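You operate a simulated robot arm through the tools that you are given. There is no shell and no other tool. Be economical: measure what you need, move in short steps, check, and stop when the job is done.

The job below is to be done with a simulated robot arm. You get a single attempt, and the scene is never put back.

## Task
Press block 65 in the vacuum press at 0.6 bar.
Fine: lid shut, both latches on; leave the pump running, dial and valve as set.

Only the result counts: the job must be done as asked and must still hold three seconds after the hand-in. Knocking over, shifting, dropping, spilling or breaking anything else fails it. A push-on lid holds only when it is set on centred and level and pressed home; a screw cap is set on level and turned clockwise until tight.

## Robot
A 7-joint arm with a two-finger parallel gripper, fixed in place. Base frame: the origin is at the foot of the arm, x ahead of it, y to its left, z up; the work surface is at about z = 810. Units: mm, degrees, N and s.
With the tool pointing down near the work surface it reaches from about 300 to 700 mm from the base axis. Its first joint turns from -66.0 to 66.0 degrees. Payload 1.57 kg.
Tool frame: the origin (TCP) lies between the finger pads and is the grasp point; the fingertips stand 30 mm ahead of it; z points along the fingers, y is the line along which they close. Largest opening 110 mm; finger width 24, thickness 12; the body of the gripper, 48 by 112 mm, starts 78 mm behind the TCP.
Orientation is that of the tool frame in the base frame, as a unit quaternion [x, y, z, w]. With the fingers straight down and closing along the base's y, the tool's x points along the base's -x, its y along +y and its z along -z.

## Interface
- The arm moves only by the tool arm_command. Its argument "increments" is a list of rows, each a list of 7 numbers: the shift along the tool's x, y, z in mm, then the turn, a rotation vector about the tool's x, y, z in degrees, then the finger opening in mm, from 0 to 110. In form: [[tx, ty, tz, rx, ry, rz, claw], ...]. A call has 1 to 20 rows; each row shifts and turns the commanded pose from where the row before left it, along the tool's axes as they then stand. Rows are played at 5 a second. More than 50 mm and 8.6 degrees between two rows, or a gripper value outside its range, and nothing of the call is played. Where a pose cannot be reached the arm comes as near as it can. A force on the tool above 70 N (or 10 N above the force at the start of the call, whichever is more), or a blocked arm, ends the call early, and 0.2 s more pass. The fingers move at their own pace (about 108 mm/s each) and stop on an object; they squeeze with about 41 N. The grip force told is the motor's: it shows also when the fingers shut on nothing. Time passes only in rows, and 0.2 s behind the last, so rows that do not move let the fingers close. It gives the time, the measured TCP pose, the force on the tool (base axes), the opening and the grip force at its end, in the units of the frame above (readings bear some noise), with the torque about the TCP (base axes, N m) and any sound that the robot's microphone picked up.
- Cameras (640 x 400 px; columns grow to the right, rows downward): "scene" is fixed at [179.2, -403.1, 1406.6]; the picture's right is [0.64, -0.77, 0.00], its down [-0.43, -0.36, -0.83] and it looks along [0.64, 0.53, -0.56] (base axes); focal length 216 px, centre (320, 200). "wrist" rides on the gripper at [70, 16, -141] in the tool frame; the picture's right is [-0.23, 0.97, 0.00], its down [-0.86, -0.20, -0.48] and it looks along [-0.47, -0.11, 0.88] (tool axes); focal length 222 px, centre (320, 200). There is no depth. A picture from a camera that has moved, and an enlarged one, comes with that camera's place and axes in the base frame and with its lens.
- grab_frame(camera): a new picture of that camera. No time passes.
- inspect(camera, box): a new picture of the part [left, top, right, bottom] of that camera's present view, enlarged. No time passes.
- sign_off(): hands the job in; it is judged then, once.

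Go step by step. Nothing tells you positions but the pictures and the camera data: compare them with the known pose of the tool, close in by small moves and look again before you grip or let go. The budget is 120 turns and 68 pictures, counting those below and the enlarged ones. Unless the task says otherwise, let go and move clear before handing in, and close with one line.

The tools are called as a command line: name --pt "numbers of a row" for each row, then --argument value for the rest, lists and objects as JSON in quotes. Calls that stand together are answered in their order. arm_command: Moves the arm, as the interface text tells. Its arguments: {"type":"object","properties":{"increments":{"type":"array"}},"required":["increments"]} The other tools are called the same way: grab_frame (camera) takes a picture; inspect (camera, box) takes an enlarged picture of a part of a camera's view; sign_off () hands the job in.

At the start:

```text
time_s: 0.0
tcp_pos: [408.8, 64.4, 1281.7]
ee_rot: [0.0, 1.0, 0.001, 0.0]
ft_force: [0.3, 0.6, 0.4]
torque: [-0.01, 0.0, -0.03]
finger_gap: 110.2
grasp_force: 0.0
```

scene: 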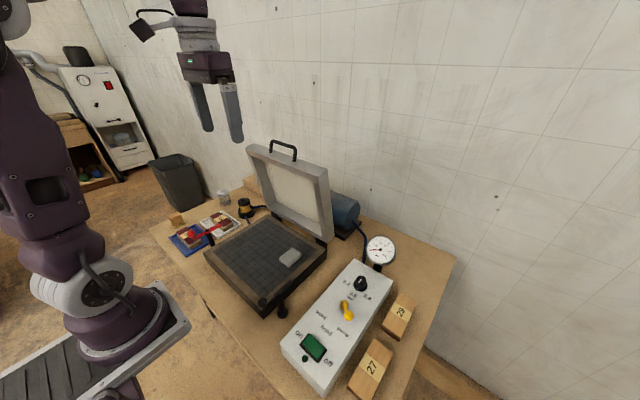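
wrist: 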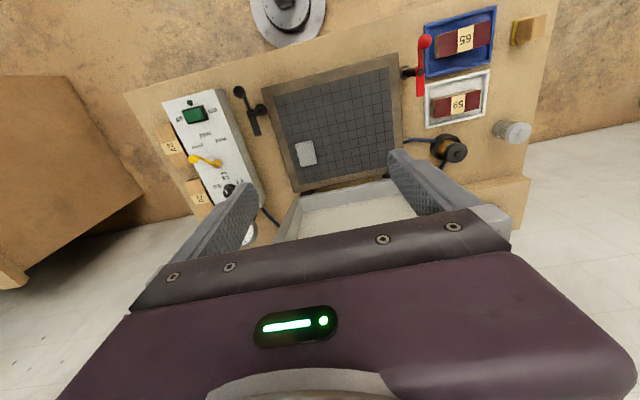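

I see a vacuum press with an open lid, a control box (dial, yellow valve, green switch), two trays with blocks 65 (blue) and 59 (white), and two latches. I'll enlarge these before measuring.

inspect --camera "wrist" --box '[380, 0, 560, 180]'

inspect --camera "wrist" --box '[130, 70, 290, 230]'

inspect --camera "scene" --box '[270, 220, 430, 400]'

inspect --camera "scene" --box '[150, 130, 350, 330]'

```text
2.22 times, centred on (470, 90) of wrist
camera zoom: at [338.2, 79.9, 1423.5], right [0.23, 0.97, 0.0], down [0.86, -0.2, 0.48], along [0.47, -0.11, -0.88], focal length 494 px, centre (-13, 444)
```

zoom: 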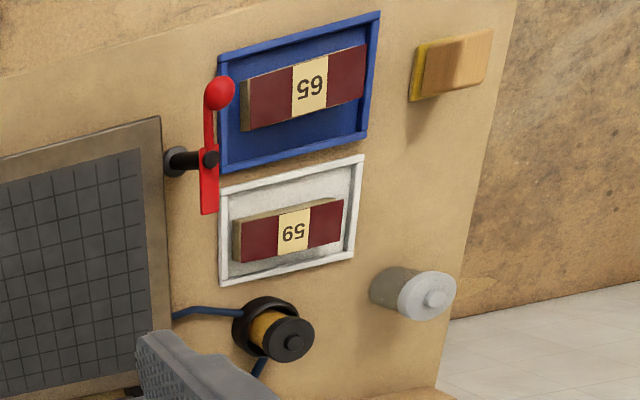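

```text
2.50 times, centred on (210, 150) of wrist
camera zoom: at [338.2, 79.9, 1423.5], right [0.23, 0.97, 0.0], down [0.86, -0.2, 0.48], along [0.47, -0.11, -0.88], focal length 555 px, centre (595, 325)
```

zoom: 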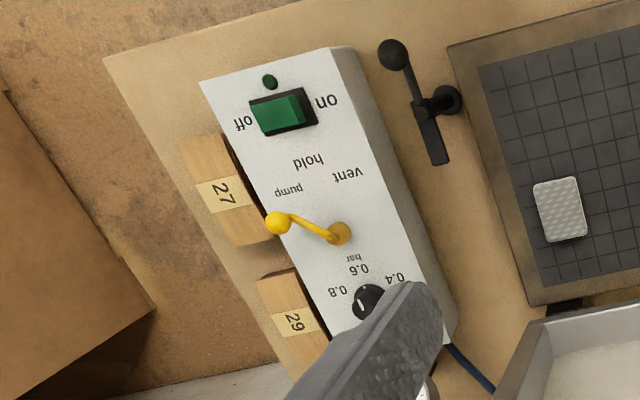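

```text
2.22 times, centred on (350, 310) of scene
camera zoom: at [179.2, -403.1, 1406.6], right [0.64, -0.77, 0.0], down [-0.43, -0.36, -0.83], along [0.64, 0.53, -0.56], focal length 481 px, centre (253, -44)
```

zoom: 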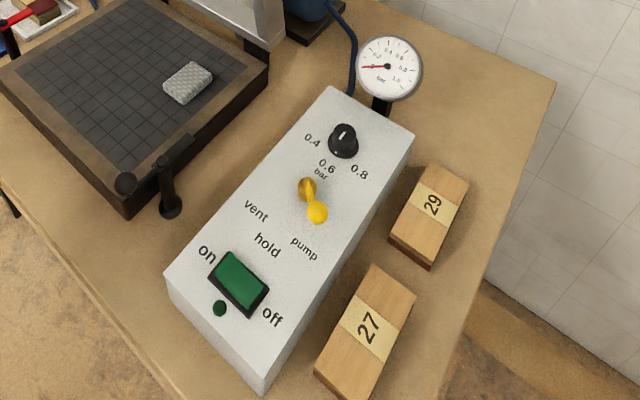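

```text
2.00 times, centred on (250, 230) of scene
camera zoom: at [179.2, -403.1, 1406.6], right [0.64, -0.77, 0.0], down [-0.43, -0.36, -0.83], along [0.64, 0.53, -0.56], focal length 433 px, centre (460, 140)
```

zoom: 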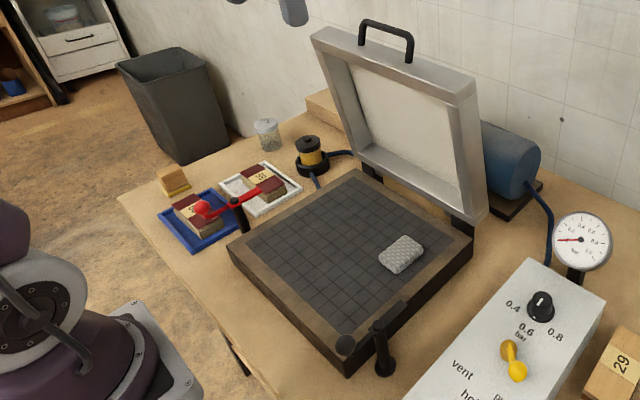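

The pad sits on the bed near (506, 1), z about 825; block 65 near (336, 399). I'll move high over the blocks for a closer wrist view and enlarge the dial and valve from here first.

inspect --camera "scene" --box '[320, 260, 400, 340]'

arm_command --pt "13.2 37.3 22.2 0 0 0 110" --pt "13.2 37.3 22.2 0 0 0 110" --pt "13.2 37.3 22.2 0 0 0 110" --pt "13.2 37.3 22.2 0 0 0 110" --pt "13.2 37.3 22.2 0 0 0 110" --pt "13.2 37.3 22.2 0 0 0 110" --pt "13.2 37.3 22.2 0 0 0 110" --pt "13.2 37.3 22.2 0 0 0 110" --pt "13.2 37.3 22.2 0 0 0 110" --pt "0 0 0 0 0 0 110"

grab_frame --camera "wrist"

```text
5.00 times, centred on (360, 300) of scene
camera zoom: at [179.2, -403.1, 1406.6], right [0.64, -0.77, 0.0], down [-0.43, -0.36, -0.83], along [0.64, 0.53, -0.56], focal length 1082 px, centre (120, -300)
```

zoom: 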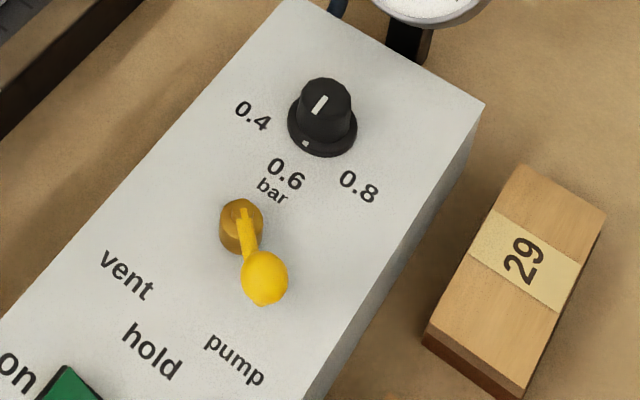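

```text
time_s: 2.2
tcp_pos: [286.5, 398.6, 1083.1]
ee_rot: [0.0, 1.0, 0.0, 0.0]
ft_force: [0.2, -0.2, 0.0]
torque: [-0.04, -0.01, 0.0]
finger_gap: 110.0
grasp_force: 0.0
```

```text
60 pictures are left
camera wrist: at [216.3, 415.0, 1224.1], right [0.23, 0.97, 0.0], down [0.86, -0.2, 0.48], along [0.47, -0.11, -0.88], focal length 222 px, centre (320, 200)
```

wrist: 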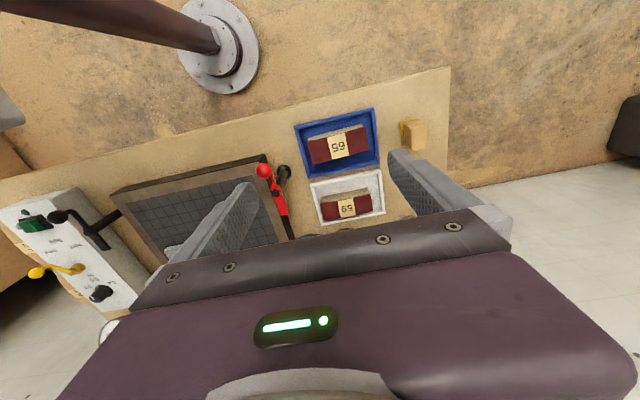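

The dial seems to be at about 0.6 and the valve at pump; I'll check both from above later. Now an enlarged view of the blocks.

inspect --camera "wrist" --box '[240, 90, 400, 250]'

```text
2.50 times, centred on (320, 170) of wrist
camera zoom: at [216.3, 415.0, 1224.1], right [0.23, 0.97, 0.0], down [0.86, -0.2, 0.48], along [0.47, -0.11, -0.88], focal length 555 px, centre (320, 275)
```

zoom: 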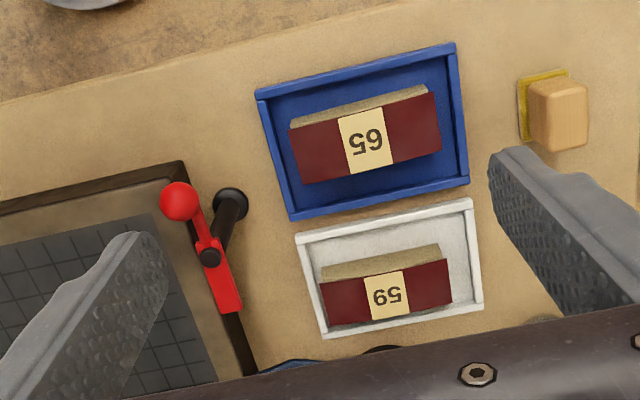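

Block 65 appears axis-aligned, about 42 x 100 mm, near (336, 422) with its top around z 800–840 (height uncertain). I'll turn the gripper 90° so it closes along x, come down to z about 943 and look again.

arm_command --pt "0 0 0 0 0 -8.18 110" --pt "0 0 0 0 0 -8.18 110" --pt "0 0 0 0 0 -8.18 110" --pt "0 0 0 0 0 -8.18 110" --pt "0 0 0 0 0 -8.18 110" --pt "0 0 0 0 0 -8.18 110" --pt "0 0 0 0 0 -8.18 110" --pt "0 0 0 0 0 -8.18 110" --pt "0 0 0 0 0 -8.18 110" --pt "0 0 0 0 0 -8.18 110" --pt "0 0 0 0 0 -8.18 110" --pt "-6 -12.3 35 0 0 0 75" --pt "-6 -12.3 35 0 0 0 75" --pt "-6 -12.3 35 0 0 0 75" --pt "-6 -12.3 35 0 0 0 75" --pt "0 0 0 0 0 0 75"

grab_frame --camera "wrist"

grab_frame --camera "scene"

```text
time_s: 5.6
tcp_pos: [339.5, 423.5, 941.1]
ee_rot: [0.707, -0.707, 0.0, 0.001]
ft_force: [0.2, 0.4, -1.0]
torque: [0.0, 0.0, 0.0]
finger_gap: 74.7
grasp_force: 0.0
```

```text
58 pictures are left
camera wrist: at [322.6, 353.8, 1081.5], right [-0.97, 0.23, 0.0], down [0.2, 0.86, 0.48], along [0.11, 0.47, -0.88], focal length 222 px, centre (320, 200)
```

wrist: 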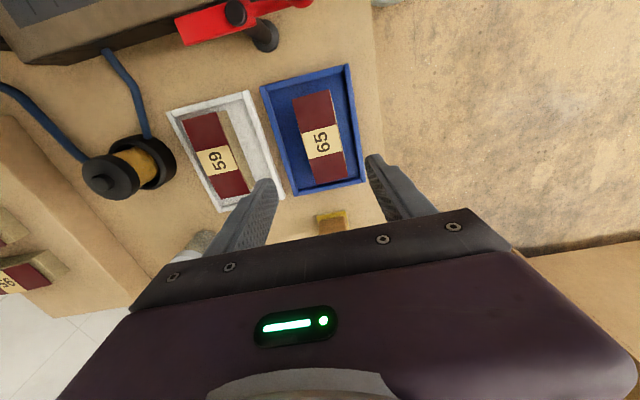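

```text
57 pictures are left
```

scene: 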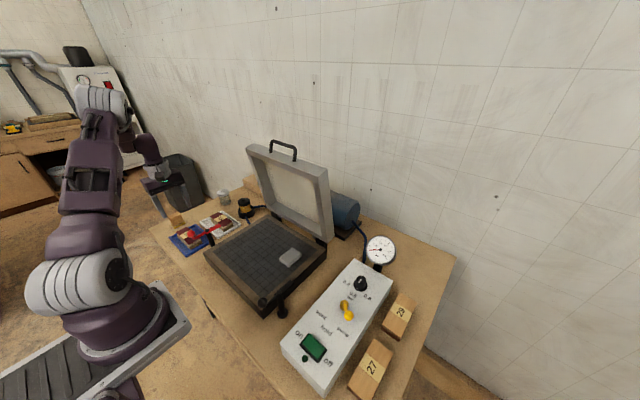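

Triangulation now gives the top of block 65 at (338, 424), z about 800. The tool is centred over it, so I descend to z 860 and check.

arm_command --pt "0 1 27 0 0 0 72" --pt "0 0 27 0 0 0 72" --pt "0 0 27 0 0 0 72" --pt "0 0 0 0 0 0 72"

inspect --camera "wrist" --box '[220, 50, 420, 250]'

inspect --camera "scene" --box '[130, 150, 270, 290]'

```text
time_s: 6.6
tcp_pos: [338.8, 423.2, 861.5]
ee_rot: [-0.707, 0.707, 0.0, 0.001]
ft_force: [-0.5, 0.0, -0.3]
torque: [0.0, -0.01, 0.01]
finger_gap: 71.9
grasp_force: 0.0
```

```text
2.00 times, centred on (320, 150) of wrist
camera zoom: at [322.8, 354.1, 1002.5], right [-0.97, 0.23, 0.0], down [0.2, 0.85, 0.48], along [0.11, 0.47, -0.88], focal length 444 px, centre (320, 300)
```

zoom: 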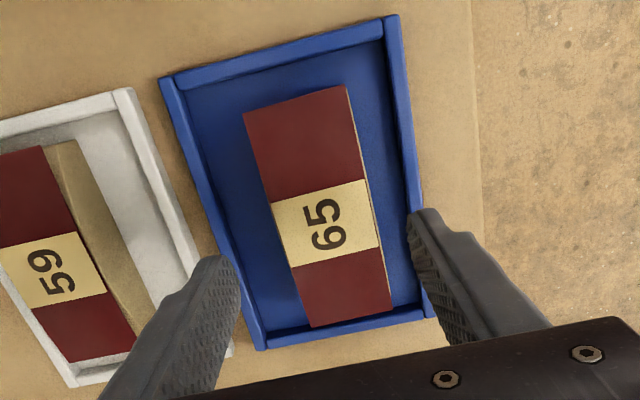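

```text
2.86 times, centred on (200, 220) of scene
camera zoom: at [179.2, -403.1, 1406.6], right [0.64, -0.77, 0.0], down [-0.43, -0.36, -0.83], along [0.64, 0.53, -0.56], focal length 619 px, centre (663, 143)
```

zoom: 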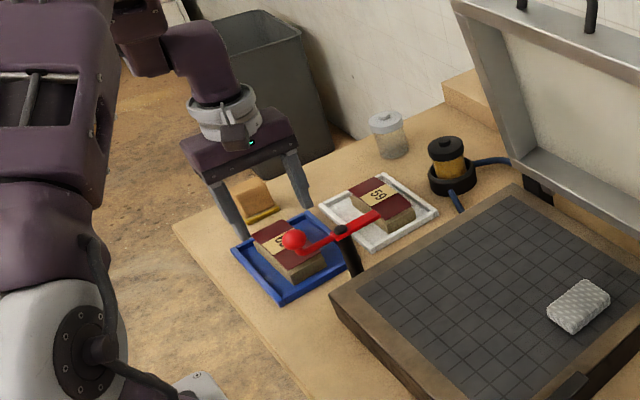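

The fingers straddle block 65 and the tray's inner walls leave enough room at a 64 mm opening. I descend so the tips reach about z 783.

arm_command --pt "0 -2.5 10 0 0 0 64" --pt "0 0 15 0 0 0 64" --pt "0 0 15 0 0 0 64" --pt "0 0 9 0 0 0 64" --pt "0 0 0 0 0 0 64"

inspect --camera "wrist" --box '[220, 50, 420, 250]'

inspect --camera "scene" --box '[150, 180, 250, 280]'

```text
time_s: 7.8
tcp_pos: [340.4, 422.8, 811.1]
ee_rot: [0.707, -0.707, -0.001, 0.0]
ft_force: [0.2, 0.4, 0.3]
torque: [-0.02, 0.03, 0.01]
finger_gap: 64.1
grasp_force: 0.1
```

```text
2.00 times, centred on (320, 150) of wrist
camera zoom: at [323.3, 353.3, 953.4], right [-0.97, 0.23, 0.0], down [0.2, 0.86, 0.48], along [0.11, 0.47, -0.88], focal length 444 px, centre (320, 300)
```

zoom: 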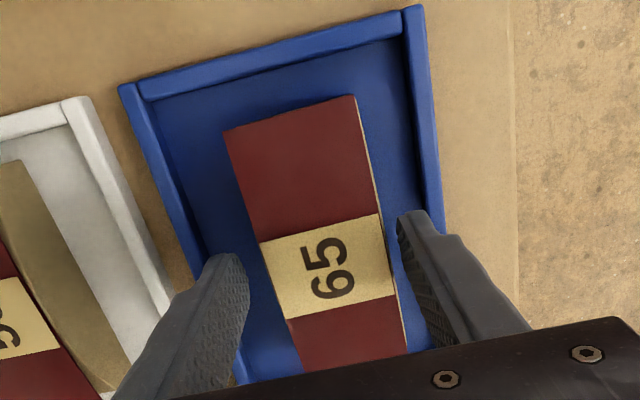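

```text
4.00 times, centred on (200, 230) of scene
camera zoom: at [179.2, -403.1, 1406.6], right [0.64, -0.77, 0.0], down [-0.43, -0.36, -0.83], along [0.64, 0.53, -0.56], focal length 866 px, centre (800, 80)
```

zoom: 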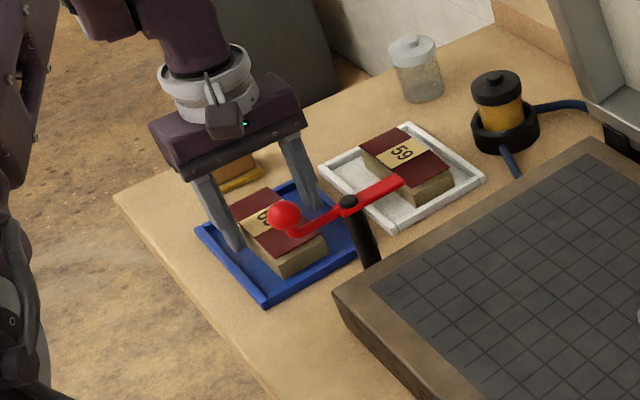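

The tips now flank the block, and its top is about z 795. I go 5 mm lower and close.

arm_command --pt "0 0 3 0 0 0 64" --pt "0 0 2 0 0 0 64" --pt "0 0 0 0 0 0 40" --pt "0 0 0 0 0 0 30" --pt "0 0 0 0 0 0 30" --pt "0 0 0 0 0 0 30"

```text
time_s: 9.2
tcp_pos: [339.5, 423.8, 807.4]
ee_rot: [-0.707, 0.708, 0.0, 0.0]
ft_force: [-1.2, 0.2, 3.5]
torque: [0.0, 0.17, 0.01]
finger_gap: 47.2
grasp_force: 40.4
```

Block 65 is held at 47 mm. I lift it and carry it high over the bed, then look.

arm_command --pt "0 0 -10 0 0 0 30" --pt "0 0 -20 0 0 0 30" --pt "0 0 -30 0 0 0 30" --pt "0 0 -40 0 0 0 30" --pt "0 0 -45 0 0 0 30" --pt "39.3 -14.5 0 0 0 0 30" --pt "39.3 -14.5 0 0 0 0 30" --pt "39.3 -14.5 0 0 0 0 30" --pt "39.3 -14.5 0 0 0 0 30" --pt "39.3 -14.5 0 0 0 0 30" --pt "39.3 -14.5 0 0 0 0 30" --pt "39.3 -14.5 0 0 0 0 30" --pt "39.3 -14.5 0 0 0 0 30" --pt "0 0 0 0 0 0 30"

grab_frame --camera "wrist"

inspect --camera "scene" --box '[180, 130, 380, 330]'

```text
time_s: 12.2
tcp_pos: [456.0, 109.4, 952.6]
ee_rot: [0.707, -0.707, 0.0, 0.0]
ft_force: [0.1, -0.4, -1.5]
torque: [-0.01, -0.04, -0.01]
finger_gap: 47.1
grasp_force: 41.1
```

```text
52 pictures are left
camera wrist: at [440.2, 39.5, 1093.3], right [-0.97, 0.23, 0.0], down [0.2, 0.86, 0.48], along [0.11, 0.47, -0.88], focal length 222 px, centre (320, 200)
```

wrist: 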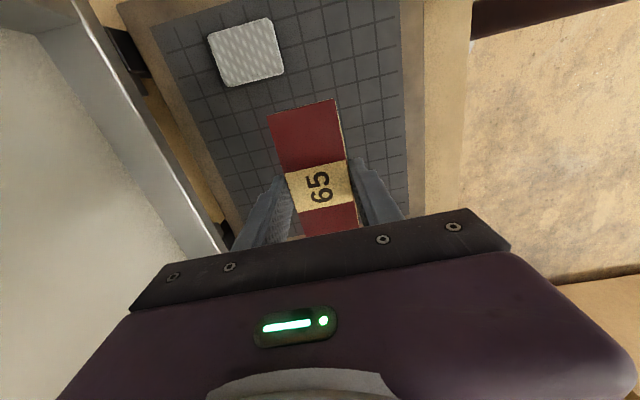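

```text
2.00 times, centred on (280, 230) of scene
camera zoom: at [179.2, -403.1, 1406.6], right [0.64, -0.77, 0.0], down [-0.43, -0.36, -0.83], along [0.64, 0.53, -0.56], focal length 433 px, centre (400, 140)
```

zoom: 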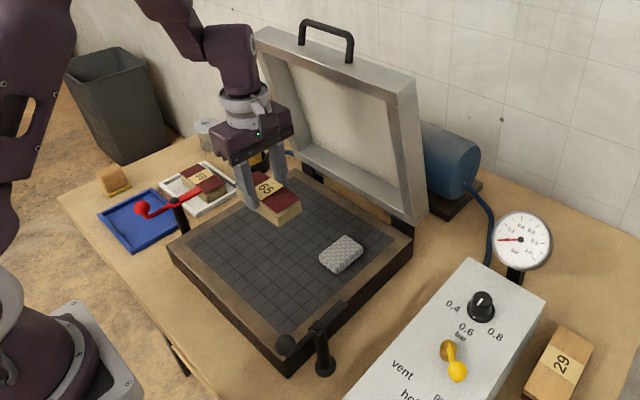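

The block hangs above the bed, whose grid spans about x 358–594; the pad at (506, 1) is clear of the landing spot. I shift to x 470 and go down most of the way.

arm_command --pt "4 -14 10 0 0 0 30" --pt "0 0 20 0 0 0 30" --pt "0 0 20 0 0 0 30" --pt "0 0 20 0 0 0 30" --pt "0 0 0 0 0 0 30"

inspect --camera "scene" --box '[200, 180, 320, 300]'

```text
time_s: 13.4
tcp_pos: [470.8, 106.6, 883.4]
ee_rot: [0.707, -0.707, 0.0, 0.0]
ft_force: [-0.2, -0.4, -1.2]
torque: [-0.02, -0.01, -0.05]
finger_gap: 47.1
grasp_force: 41.2
```

```text
3.33 times, centred on (260, 240) of scene
camera zoom: at [179.2, -403.0, 1406.6], right [0.64, -0.77, 0.0], down [-0.43, -0.36, -0.83], along [0.64, 0.53, -0.56], focal length 722 px, centre (520, 67)
```

zoom: 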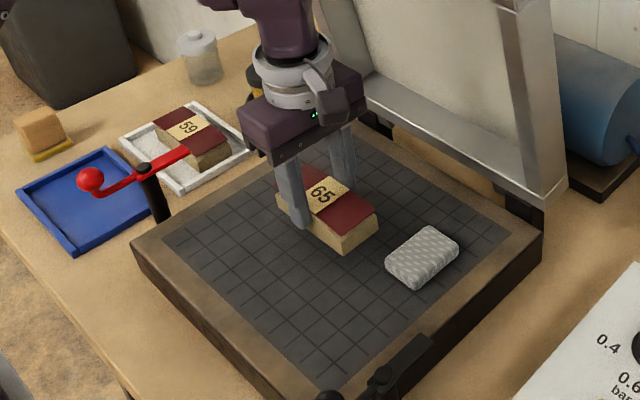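

It is still a little above the bed, so I come down in small steps and watch the force.

arm_command --pt "0 0 6 0 0 0 30" --pt "0 0 6 0 0 0 30" --pt "0 0 3 0 0 0 30" --pt "0 0 3 0 0 0 30" --pt "0 0 0 0 0 0 30"

```text
time_s: 14.6
tcp_pos: [469.7, 104.3, 863.8]
ee_rot: [-0.707, 0.707, 0.0, 0.0]
ft_force: [-0.1, -0.5, -1.7]
torque: [-0.02, 0.0, 0.0]
finger_gap: 47.1
grasp_force: 41.0
```

arm_command --pt "0 0 2 0 0 0 30" --pt "0 0 2 0 0 0 30" --pt "0 0 2 0 0 0 30" --pt "0 0 0 0 0 0 30"

inspect --camera "scene" --box '[220, 200, 300, 280]'

```text
time_s: 15.6
tcp_pos: [469.9, 104.9, 857.5]
ee_rot: [0.707, -0.707, 0.001, -0.001]
ft_force: [0.0, 0.2, -1.7]
torque: [-0.01, 0.01, -0.03]
finger_gap: 46.9
grasp_force: 41.0
```

```text
5.00 times, centred on (260, 240) of scene
camera zoom: at [179.2, -403.1, 1406.6], right [0.64, -0.77, 0.0], down [-0.43, -0.36, -0.83], along [0.64, 0.53, -0.56], focal length 1082 px, centre (620, 0)
```

zoom: 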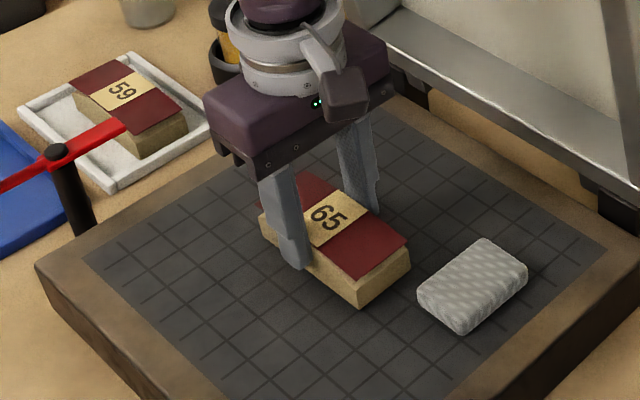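

Block 65 (not 59) is a few millimetres above the bed. I continue down in 1.5 mm steps until contact.

arm_command --pt "0 0 1.5 0 0 0 30" --pt "0 0 1.5 0 0 0 30" --pt "0 0 1.5 0 0 0 30" --pt "0 0 0 0 0 0 30"

```text
time_s: 16.6
tcp_pos: [470.1, 103.9, 853.0]
ee_rot: [-0.707, 0.707, 0.0, 0.001]
ft_force: [-8.2, -2.0, 31.7]
torque: [0.05, 0.54, 0.04]
finger_gap: 47.0
grasp_force: 41.1
```

It touches down with 32 N, so I release and rise well clear.

arm_command --pt "0 0 -0.8 0 0 0 47" --pt "0 0 0 0 0 0 66" --pt "0 0 0 0 0 0 66" --pt "0 0 -20 0 0 0 66" --pt "0 0 -40 0 0 0 66" --pt "0 0 -45 0 0 0 66" --pt "0 40 -15 0 0 8 66" --pt "0 42 -15 0 0 8 66" --pt "0 0 -40 0 0 8 66" --pt "0 0 -40 0 0 8 66" --pt "0 0 -40 0 0 8 66" --pt "0 0 0 0 0 8 66" --pt "0 0 0 0 0 8 66" --pt "0 0 0 0 0 8 66" --pt "0 0 0 0 0 8 66" --pt "0 0 0 0 0 8 66" --pt "0 0 0 0 0 8 66" --pt "0 0 0 0 0 2 66"

grab_frame --camera "wrist"

inspect --camera "scene" --box '[220, 120, 380, 280]'

```text
time_s: 20.4
tcp_pos: [388.4, 110.5, 1107.4]
ee_rot: [0.001, 1.0, 0.0, -0.001]
ft_force: [0.6, 0.3, 0.5]
torque: [-0.03, 0.0, 0.0]
finger_gap: 65.9
grasp_force: 0.0
```

```text
48 pictures are left
camera wrist: at [318.5, 127.1, 1250.6], right [0.23, 0.97, 0.0], down [0.85, -0.2, 0.48], along [0.47, -0.11, -0.88], focal length 222 px, centre (320, 200)
```

wrist: 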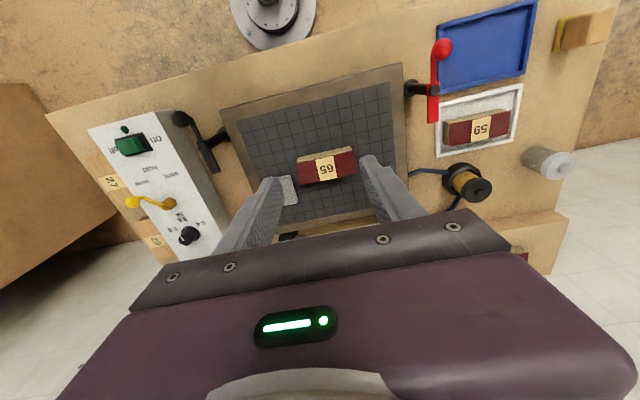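

```text
2.50 times, centred on (300, 200) of scene
camera zoom: at [179.2, -403.1, 1406.6], right [0.64, -0.77, 0.0], down [-0.43, -0.36, -0.83], along [0.64, 0.53, -0.56], focal length 541 px, centre (370, 200)
```

zoom: 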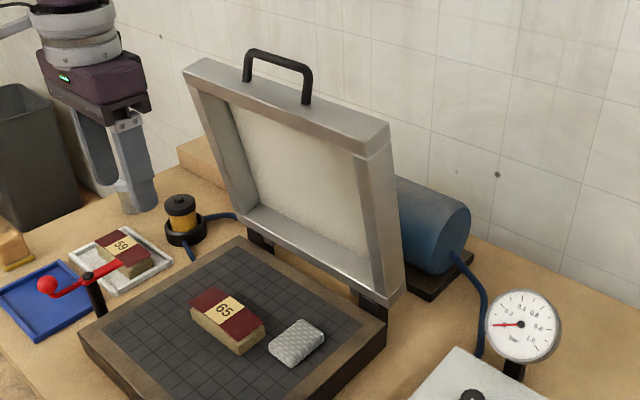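

Block 65 lies flat on the bed, clear of the pad. I'll tilt the gripper forward from higher up so the wrist camera can see the lid and handle.

arm_command --pt "0 0 -45 0 0 0 66" --pt "0 0 -45 0 0 0 66" --pt "0 0 -45 0 0 0 66" --pt "0 0 -45 0 0 0 66" --pt "0 0 0 0 -8.3 0 66" --pt "0 0 0 0 -8.3 0 66" --pt "0 0 0 0 -8.3 0 66" --pt "0 0 0 0 -8.3 0 66" --pt "0 0 0 0 -8.3 0 66" --pt "0 0 0 0 0 0 66"

grab_frame --camera "wrist"

```text
time_s: 22.6
tcp_pos: [388.3, 111.5, 1289.4]
ee_rot: [0.0, 0.935, 0.0, 0.355]
ft_force: [-0.5, 0.5, -0.2]
torque: [0.0, -0.06, -0.03]
finger_gap: 66.0
grasp_force: 0.0
```

```text
46 pictures are left
camera wrist: at [241.8, 127.0, 1348.9], right [0.17, 0.97, 0.15], down [0.32, -0.2, 0.93], along [0.93, -0.11, -0.35], focal length 222 px, centre (320, 200)
```

wrist: 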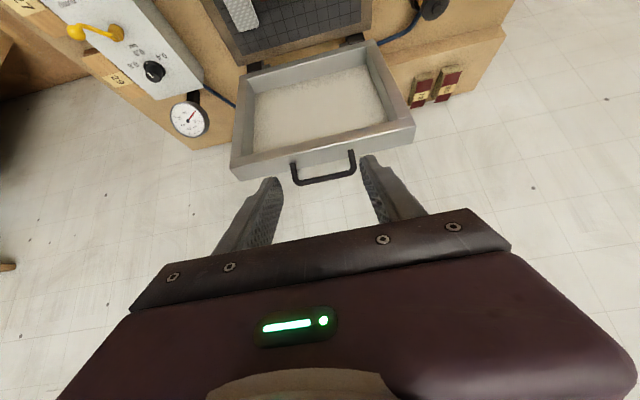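

The handle bar triangulates to about (611, 102, 1174). I enlarge the lid for its pose, plus the panel.

inspect --camera "wrist" --box '[220, 20, 430, 200]'

inspect --camera "wrist" --box '[60, 0, 220, 140]'

```text
2.22 times, centred on (325, 110) of wrist
camera zoom: at [241.8, 127.0, 1348.9], right [0.17, 0.97, 0.15], down [0.32, -0.2, 0.93], along [0.93, -0.11, -0.35], focal length 494 px, centre (309, 400)
```

zoom: 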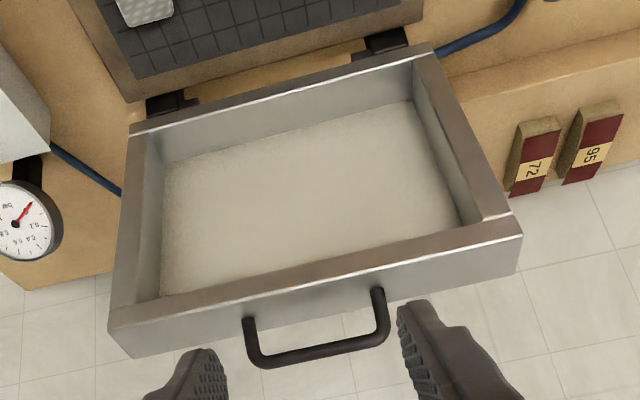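

```text
2.86 times, centred on (140, 70) of wrist
camera zoom: at [241.8, 127.0, 1348.9], right [0.17, 0.97, 0.15], down [0.32, -0.2, 0.93], along [0.93, -0.11, -0.35], focal length 635 px, centre (834, 571)
```

zoom: 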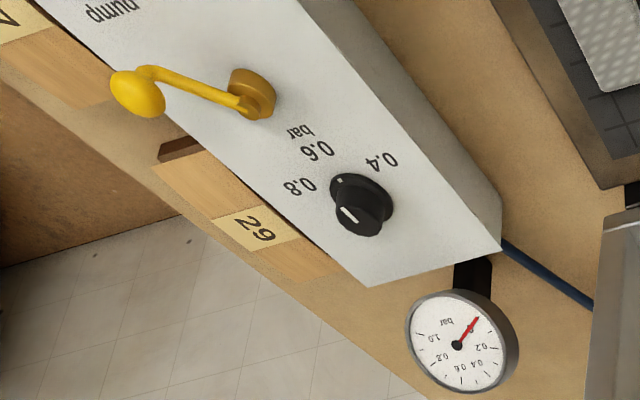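

The lid stands roughly upright with its front face at x about 570–610 and the handle bar at (611, 102, 1174). I level the tool, turn it to close along x and go above the handle.

arm_command --pt "0 0 0 0 8.3 0 60" --pt "0 0 0 0 8.3 0 60" --pt "0 0 0 0 8.3 0 60" --pt "0 0 0 0 8.3 0 60" --pt "0 0 0 0 8.3 0 60" --pt "0 0 0 0 0 -8.18 60" --pt "0 0 0 0 0 -8.18 60" --pt "0 0 0 0 0 -8.18 60" --pt "0 0 0 0 0 -8.18 60" --pt "0 0 0 0 0 -8.18 60" --pt "0 0 0 0 0 -8.18 60" --pt "0 0 0 0 0 -8.18 60" --pt "0 0 0 0 0 -8.18 60" --pt "0 0 0 0 0 -8.18 60" --pt "0 0 0 0 0 -8.18 60" --pt "0 0 0 0 0 -8.18 60"

arm_command --pt "2 -44 5 0 0 0 60" --pt "2 -44 5 0 0 0 60" --pt "2 -44 5 0 0 0 60" --pt "2 -44 5 0 0 0 60" --pt "2 -44 5 0 0 0 60" --pt "0 0 0 0 0 0 60"

grab_frame --camera "wrist"

inspect --camera "scene" --box '[200, 60, 360, 220]'

```text
time_s: 26.0
tcp_pos: [387.8, 111.8, 1289.4]
ee_rot: [0.708, -0.706, 0.0, 0.0]
ft_force: [1.0, 0.5, -0.3]
torque: [0.02, -0.02, -0.01]
finger_gap: 60.0
grasp_force: 0.0
```

```text
time_s: 27.4
tcp_pos: [527.3, 102.6, 1272.2]
ee_rot: [-0.707, 0.707, -0.002, 0.001]
ft_force: [0.3, 0.3, 0.2]
torque: [0.01, 0.0, 0.0]
finger_gap: 60.0
grasp_force: 0.1
out of reach, approached as far as the arm can: row 4, 5
```

```text
43 pictures are left
camera wrist: at [510.5, 32.8, 1413.2], right [-0.97, 0.23, 0.0], down [0.2, 0.85, 0.48], along [0.11, 0.47, -0.88], focal length 222 px, centre (320, 200)
```

wrist: 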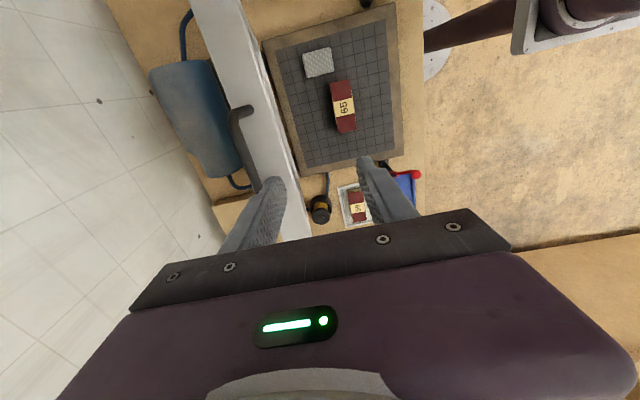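

```text
2.50 times, centred on (280, 140) of scene
camera zoom: at [179.2, -403.1, 1406.6], right [0.64, -0.77, 0.0], down [-0.43, -0.36, -0.83], along [0.64, 0.53, -0.56], focal length 541 px, centre (420, 350)
```

zoom: 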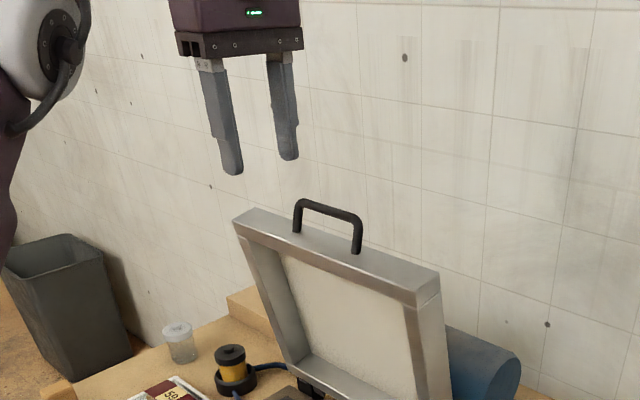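

The arm cannot point straight down that far out. I'll back off and tilt the tool 45° forward to approach the handle from above and in front.

arm_command --pt "0 30 0 0 0 0 50" --pt "0 30 0 0 0 0 50" --pt "0 0 0 8.5 0 0 50" --pt "0 0 0 8.5 0 0 50" --pt "0 0 0 8.5 0 0 50" --pt "0 0 0 8.5 0 0 50" --pt "0 0 0 8.5 0 0 50" --pt "0 0 0 2.5 0 0 50" --pt "0 0 0 0 0 0 50"

```text
time_s: 29.4
tcp_pos: [469.2, 103.7, 1271.8]
ee_rot: [0.653, -0.653, 0.271, -0.272]
ft_force: [0.9, -1.3, 0.0]
torque: [0.01, 0.02, 0.01]
finger_gap: 50.1
grasp_force: 0.0
```

arm_command --pt "2 -15 40 0 0 0 50" --pt "2 -15 40 0 0 0 50" --pt "0 0 0 0 0 0 50"

grab_frame --camera "wrist"

inspect --camera "scene" --box '[210, 80, 350, 220]'

```text
time_s: 30.2
tcp_pos: [548.2, 98.4, 1235.1]
ee_rot: [0.654, -0.653, 0.27, -0.27]
ft_force: [-0.1, 0.6, 0.0]
torque: [0.0, -0.02, 0.0]
finger_gap: 50.1
grasp_force: 0.1
```

```text
41 pictures are left
camera wrist: at [436.9, 28.0, 1323.0], right [-0.69, 0.23, -0.69], down [-0.2, 0.86, 0.48], along [0.7, 0.47, -0.54], focal length 222 px, centre (320, 200)
```

wrist: 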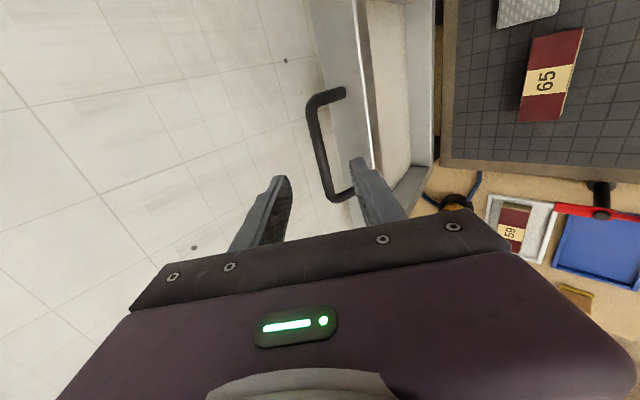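

```text
2.86 times, centred on (280, 150) of scene
camera zoom: at [179.2, -403.1, 1406.6], right [0.64, -0.77, 0.0], down [-0.43, -0.36, -0.83], along [0.64, 0.53, -0.56], focal length 619 px, centre (434, 343)
```

zoom: 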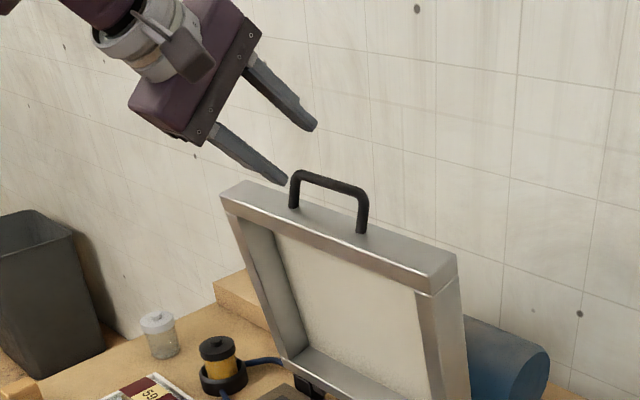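

The bar triangulates to (600, 88, 1182), right on the tool's midline, about 74 mm ahead. I advance 60 mm, keeping the fingers open.

arm_command --pt "4 0 20 0 0 0 50" --pt "4 0 20 0 0 0 50" --pt "0 0 12 0 0 0 50" --pt "0 0 8 0 0 0 50" --pt "0 0 0 0 0 0 50"

inspect --camera "wrist" --box '[240, 70, 420, 250]'

inspect --camera "scene" --box '[230, 100, 330, 200]'

```text
time_s: 31.4
tcp_pos: [591.0, 90.5, 1192.7]
ee_rot: [0.653, -0.653, 0.271, -0.271]
ft_force: [0.1, 0.3, -0.1]
torque: [0.0, -0.01, 0.01]
finger_gap: 50.2
grasp_force: 0.1
```

```text
2.22 times, centred on (330, 160) of wrist
camera zoom: at [479.5, 21.6, 1281.2], right [-0.69, 0.23, -0.69], down [-0.2, 0.86, 0.48], along [0.7, 0.47, -0.54], focal length 494 px, centre (298, 289)
```

zoom: 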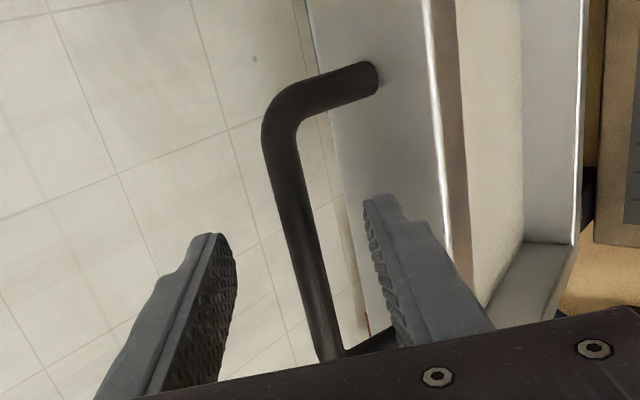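

```text
4.00 times, centred on (280, 150) of scene
camera zoom: at [179.2, -403.1, 1406.6], right [0.64, -0.77, 0.0], down [-0.43, -0.36, -0.83], along [0.64, 0.53, -0.56], focal length 866 px, centre (480, 400)
```

zoom: 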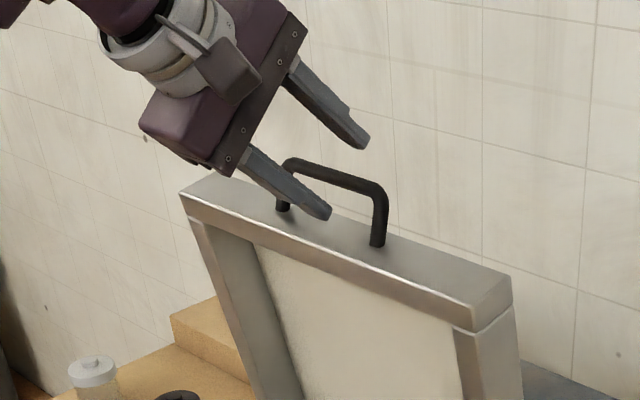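

The bar sits between the fingers, so I close on it.

arm_command --pt "0 0 0 0 0 0 30" --pt "0 0 0 0 0 0 10" --pt "0 0 0 0 0 0 4" --pt "0 0 0 0 0 0 4"

inspect --camera "scene" --box '[230, 100, 330, 200]'

```text
time_s: 32.4
tcp_pos: [591.8, 90.9, 1192.4]
ee_rot: [-0.653, 0.654, -0.271, 0.27]
ft_force: [-8.7, 1.8, -10.4]
torque: [-0.02, 0.39, -0.21]
finger_gap: 15.6
grasp_force: 7.0
```

```text
4.00 times, centred on (280, 150) of scene
camera zoom: at [179.1, -403.0, 1406.6], right [0.64, -0.77, 0.0], down [-0.43, -0.36, -0.83], along [0.64, 0.53, -0.56], focal length 866 px, centre (480, 400)
```

zoom: 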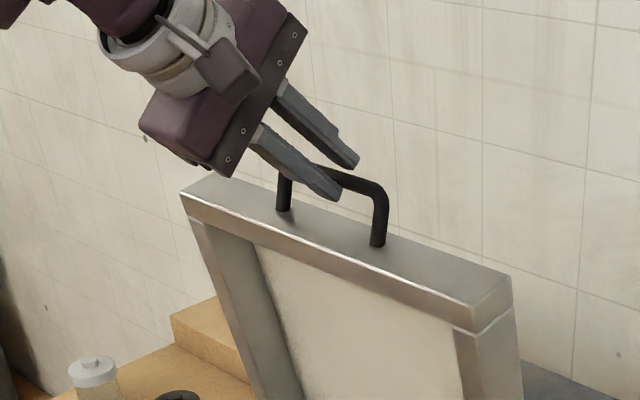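

The handle is held. I start pulling the lid forward along an arc about an assumed hinge at (625, 848) in small steps and read the forces.

arm_command --pt "0 0 0 0 0 0 4" --pt "0 9.2 -7.35 0 0 0 4" --pt "0 9.2 -7.35 0 0 0 4" --pt "0 0 0 0 0 0 4"

grab_frame --camera "scene"

```text
time_s: 33.4
tcp_pos: [567.8, 91.4, 1191.8]
ee_rot: [-0.652, 0.653, -0.271, 0.272]
ft_force: [-1.8, -3.7, 18.9]
torque: [0.19, -0.49, 0.02]
finger_gap: 14.4
grasp_force: 5.7
```

```text
36 pictures are left
```

scene: 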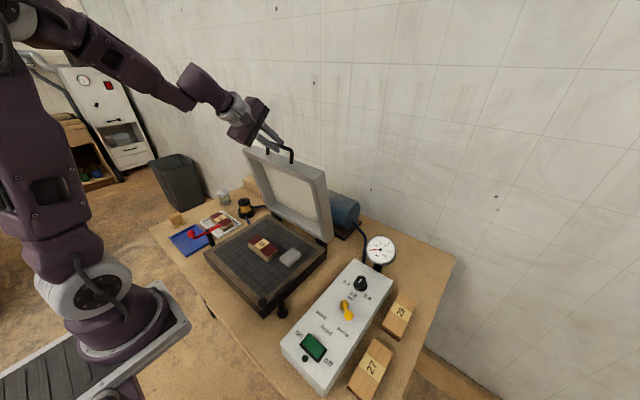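

inspect --camera "scene" --box '[220, 100, 340, 220]'

inspect --camera "wrist" --box '[240, 70, 420, 250]'

```text
3.33 times, centred on (280, 160) of scene
camera zoom: at [178.8, -403.2, 1406.6], right [0.64, -0.77, 0.0], down [-0.43, -0.36, -0.83], along [0.64, 0.53, -0.56], focal length 722 px, centre (453, 333)
```

zoom: 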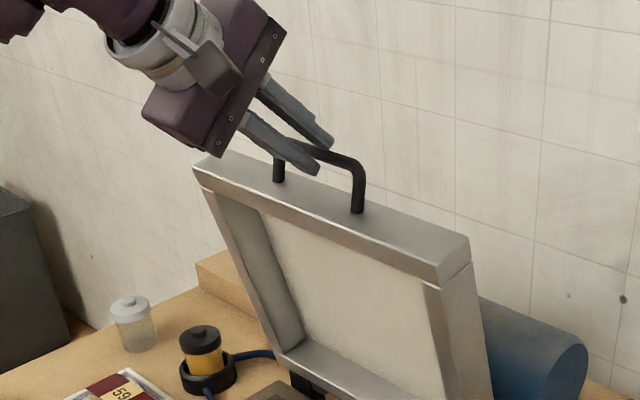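

```text
2.22 times, centred on (330, 160) of wrist
camera zoom: at [455.7, 21.5, 1279.3], right [-0.69, 0.23, -0.69], down [-0.2, 0.85, 0.48], along [0.7, 0.47, -0.54], focal length 494 px, centre (298, 289)
```

zoom: 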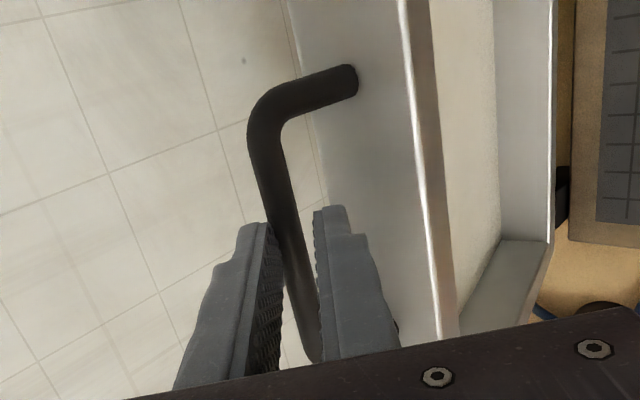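

The lid follows the pull, with only a mild upward reaction. I continue along a slightly flatter arc.

arm_command --pt "0 12.6 -10.3 0 0 0 4" --pt "0 13.2 -9.8 0 0 0 4" --pt "0 13.6 -8.9 0 0 0 4" --pt "0 14.1 -8.3 0 0 0 4" --pt "0 0 0 0 0 0 4"

inspect --camera "scene" --box '[200, 100, 360, 260]'

```text
time_s: 34.6
tcp_pos: [503.4, 89.1, 1179.8]
ee_rot: [-0.653, 0.654, -0.27, 0.27]
ft_force: [0.5, 0.2, -0.1]
torque: [0.0, 0.02, 0.01]
finger_gap: 4.1
grasp_force: 0.1
```

```text
2.50 times, centred on (280, 180) of scene
camera zoom: at [179.2, -403.1, 1406.6], right [0.64, -0.77, 0.0], down [-0.43, -0.36, -0.83], along [0.64, 0.53, -0.56], focal length 541 px, centre (420, 250)
```

zoom: 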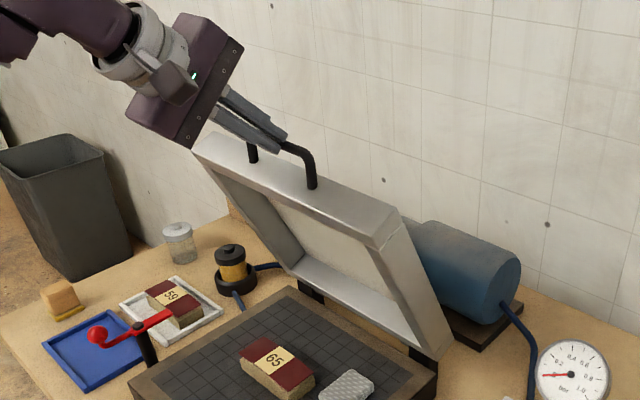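

The fingers slipped off the bar. I check whether the lid holds on its own.

arm_command --pt "0 0 -20 0 0 0 4" --pt "0 0 0 0 0 0 4"

inspect --camera "scene" --box '[200, 100, 360, 260]'

```text
time_s: 35.2
tcp_pos: [489.0, 91.6, 1193.9]
ee_rot: [-0.653, 0.653, -0.27, 0.27]
ft_force: [0.5, -0.7, 0.4]
torque: [-0.01, 0.01, -0.01]
finger_gap: 3.9
grasp_force: 0.1
```

```text
2.50 times, centred on (280, 180) of scene
camera zoom: at [179.2, -403.1, 1406.6], right [0.64, -0.77, 0.0], down [-0.43, -0.36, -0.83], along [0.64, 0.53, -0.56], focal length 541 px, centre (420, 250)
```

zoom: 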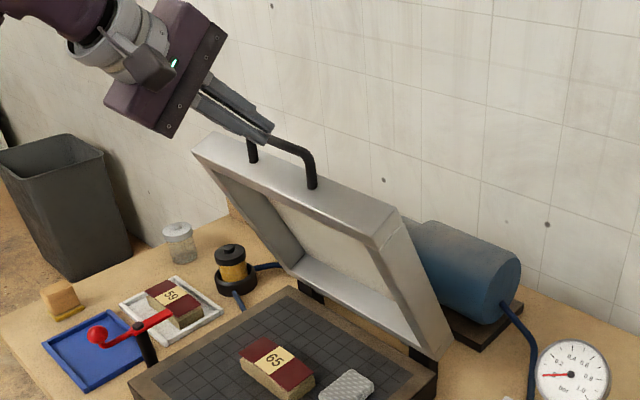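

The lid's hinge has friction and holds where it is left. I'll re-engage deeper around the bar (now about (530, 92, 1160)) with open fingers and use the upper finger to draw it along.

arm_command --pt "0 -5 -10 0 0 0 44" --pt "0 0 0 0 0 0 44" --pt "0 0 0 0 0 0 44"

inspect --camera "wrist" --box '[240, 70, 420, 250]'

inspect --camera "scene" --box '[220, 110, 320, 210]'

```text
time_s: 36.0
tcp_pos: [485.2, 90.0, 1205.8]
ee_rot: [0.653, -0.653, 0.27, -0.27]
ft_force: [0.0, 0.2, 0.6]
torque: [0.0, 0.02, 0.07]
finger_gap: 43.6
grasp_force: 0.2
```

```text
2.22 times, centred on (330, 160) of wrist
camera zoom: at [373.7, 21.1, 1294.0], right [-0.69, 0.23, -0.69], down [-0.2, 0.86, 0.48], along [0.7, 0.47, -0.54], focal length 494 px, centre (298, 289)
```

zoom: 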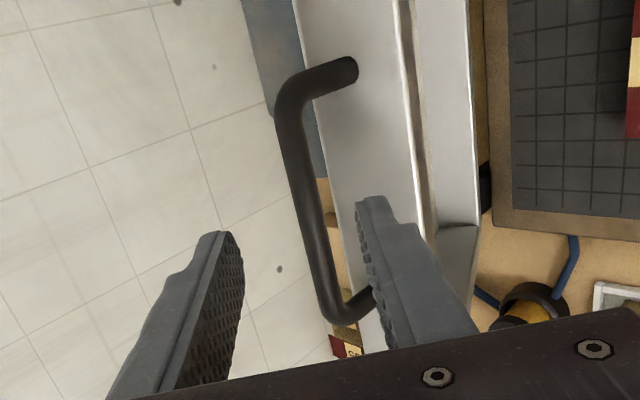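

```text
4.00 times, centred on (270, 160) of scene
camera zoom: at [179.2, -403.1, 1406.6], right [0.64, -0.77, 0.0], down [-0.43, -0.36, -0.83], along [0.64, 0.53, -0.56], focal length 866 px, centre (520, 360)
```

zoom: 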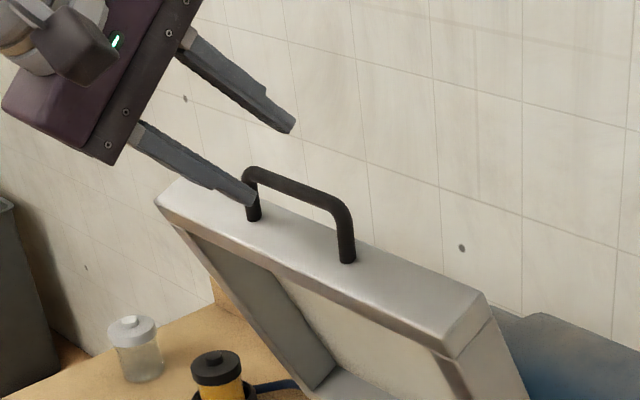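

The bar is at (523, 87, 1162), on the tool's midline. I advance 52 mm and narrow the fingers into a loose cage.

arm_command --pt "0 4 15 0 0 0 40" --pt "0 0 15 0 0 0 36" --pt "0 0 12 0 0 0 36" --pt "0 0 10 0 0 0 36" --pt "0 0 0 0 0 0 24" --pt "0 0 0 0 0 0 17" --pt "0 0 0 0 0 0 17"

inspect --camera "scene" --box '[220, 110, 320, 210]'

```text
time_s: 37.6
tcp_pos: [520.3, 91.1, 1165.2]
ee_rot: [-0.653, 0.654, -0.271, 0.271]
ft_force: [-0.4, -0.4, 1.3]
torque: [-0.02, 0.01, -0.01]
finger_gap: 17.0
grasp_force: 0.2
```

```text
4.00 times, centred on (270, 160) of scene
camera zoom: at [179.2, -403.1, 1406.6], right [0.64, -0.77, 0.0], down [-0.43, -0.36, -0.83], along [0.64, 0.53, -0.56], focal length 866 px, centre (520, 360)
```

zoom: 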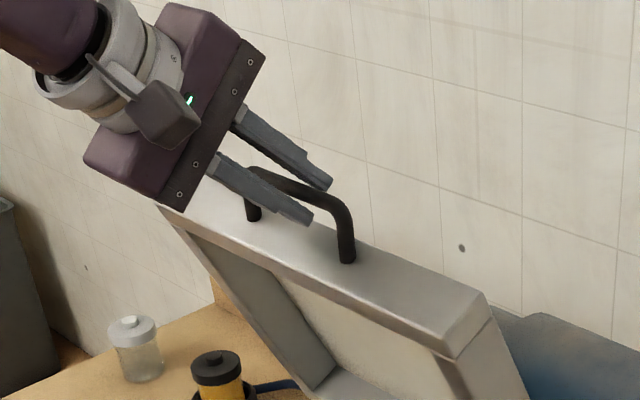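

The bar is well caged. I draw the lid forward along the arc, first four steps.

arm_command --pt "0 10 -4.5 0 0 0 17" --pt "0 10 -4.5 0 0 0 17" --pt "0 10.3 -4 0 0 0 17" --pt "0 10.3 -4 0 0 0 17" --pt "0 10.6 -3.4 0 0 0 17" --pt "0 10.6 -3.4 0 0 0 17" --pt "0 10.8 -2.8 0 0 0 17" --pt "0 10.8 -2.8 0 0 0 17" --pt "0 0 0 0 0 0 17"

inspect --camera "scene" --box '[180, 110, 340, 270]'

```text
time_s: 39.6
tcp_pos: [455.2, 98.3, 1142.4]
ee_rot: [0.65, -0.649, 0.27, -0.289]
ft_force: [-0.7, -0.8, 0.6]
torque: [-0.01, -0.02, -0.02]
finger_gap: 18.0
grasp_force: 0.6
out of reach, approached as far as the arm can: row 6, 7, 8
```

```text
2.50 times, centred on (260, 190) of scene
camera zoom: at [179.2, -403.1, 1406.6], right [0.64, -0.77, 0.0], down [-0.43, -0.36, -0.83], along [0.64, 0.53, -0.56], focal length 541 px, centre (470, 225)
```

zoom: 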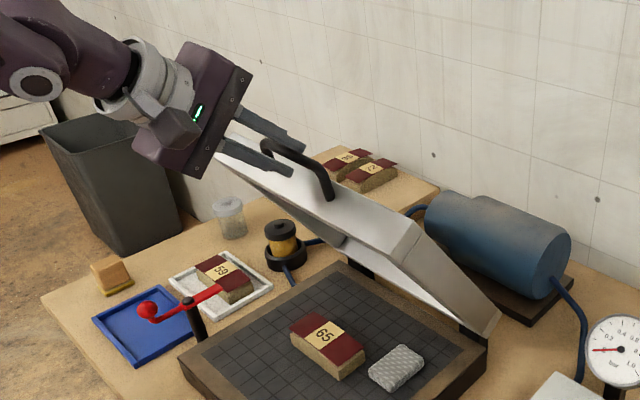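

The lid follows, but the tilted pose has hit the arm's limit. I bring the tool back toward vertical around the bar.

arm_command --pt "0 -0.5 0 -8 0 0 19" --pt "0 -0.5 0 -8 0 0 19" --pt "0 -1 0 -8 0 0 19" --pt "0 -1 0 -8 0 0 19" --pt "0 -1 0 -8 0 0 19" --pt "0 0 0 0 0 0 19"

inspect --camera "scene" --box '[180, 110, 340, 270]'

grab_frame --camera "wrist"

```text
time_s: 41.0
tcp_pos: [378.7, 86.6, 1166.2]
ee_rot: [-0.704, 0.706, -0.052, 0.057]
ft_force: [-0.2, 0.0, 0.2]
torque: [0.0, -0.04, 0.0]
finger_gap: 19.1
grasp_force: 0.0
out of reach, approached as far as the arm can: row 1, 3, 4, 5
```

```text
2.50 times, centred on (260, 190) of scene
camera zoom: at [179.2, -403.1, 1406.6], right [0.64, -0.77, 0.0], down [-0.43, -0.36, -0.83], along [0.64, 0.53, -0.56], focal length 541 px, centre (470, 225)
```

zoom: 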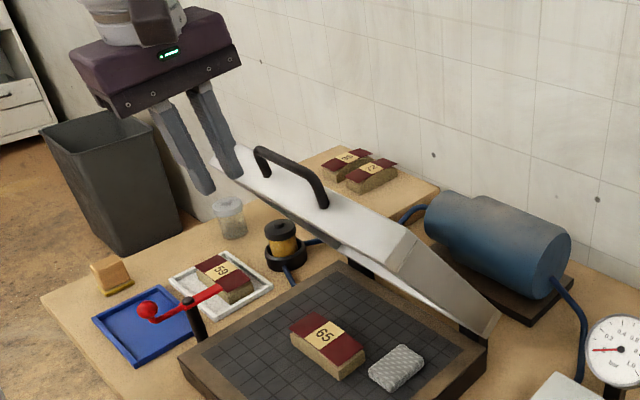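

```text
26 pictures are left
camera wrist: at [340.6, 15.2, 1302.1], right [-0.96, 0.23, -0.15], down [0.13, 0.85, 0.51], along [0.24, 0.47, -0.85], focal length 222 px, centre (320, 200)
```

wrist: 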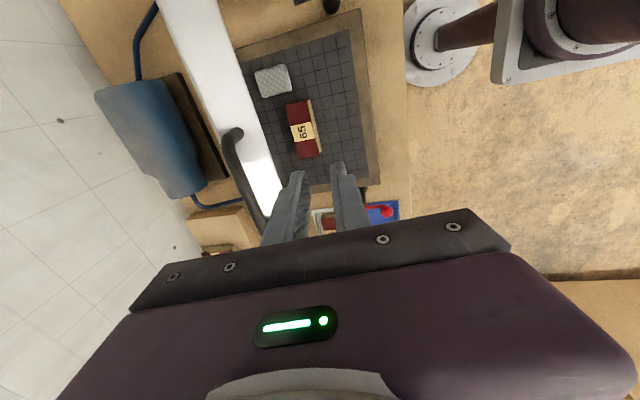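

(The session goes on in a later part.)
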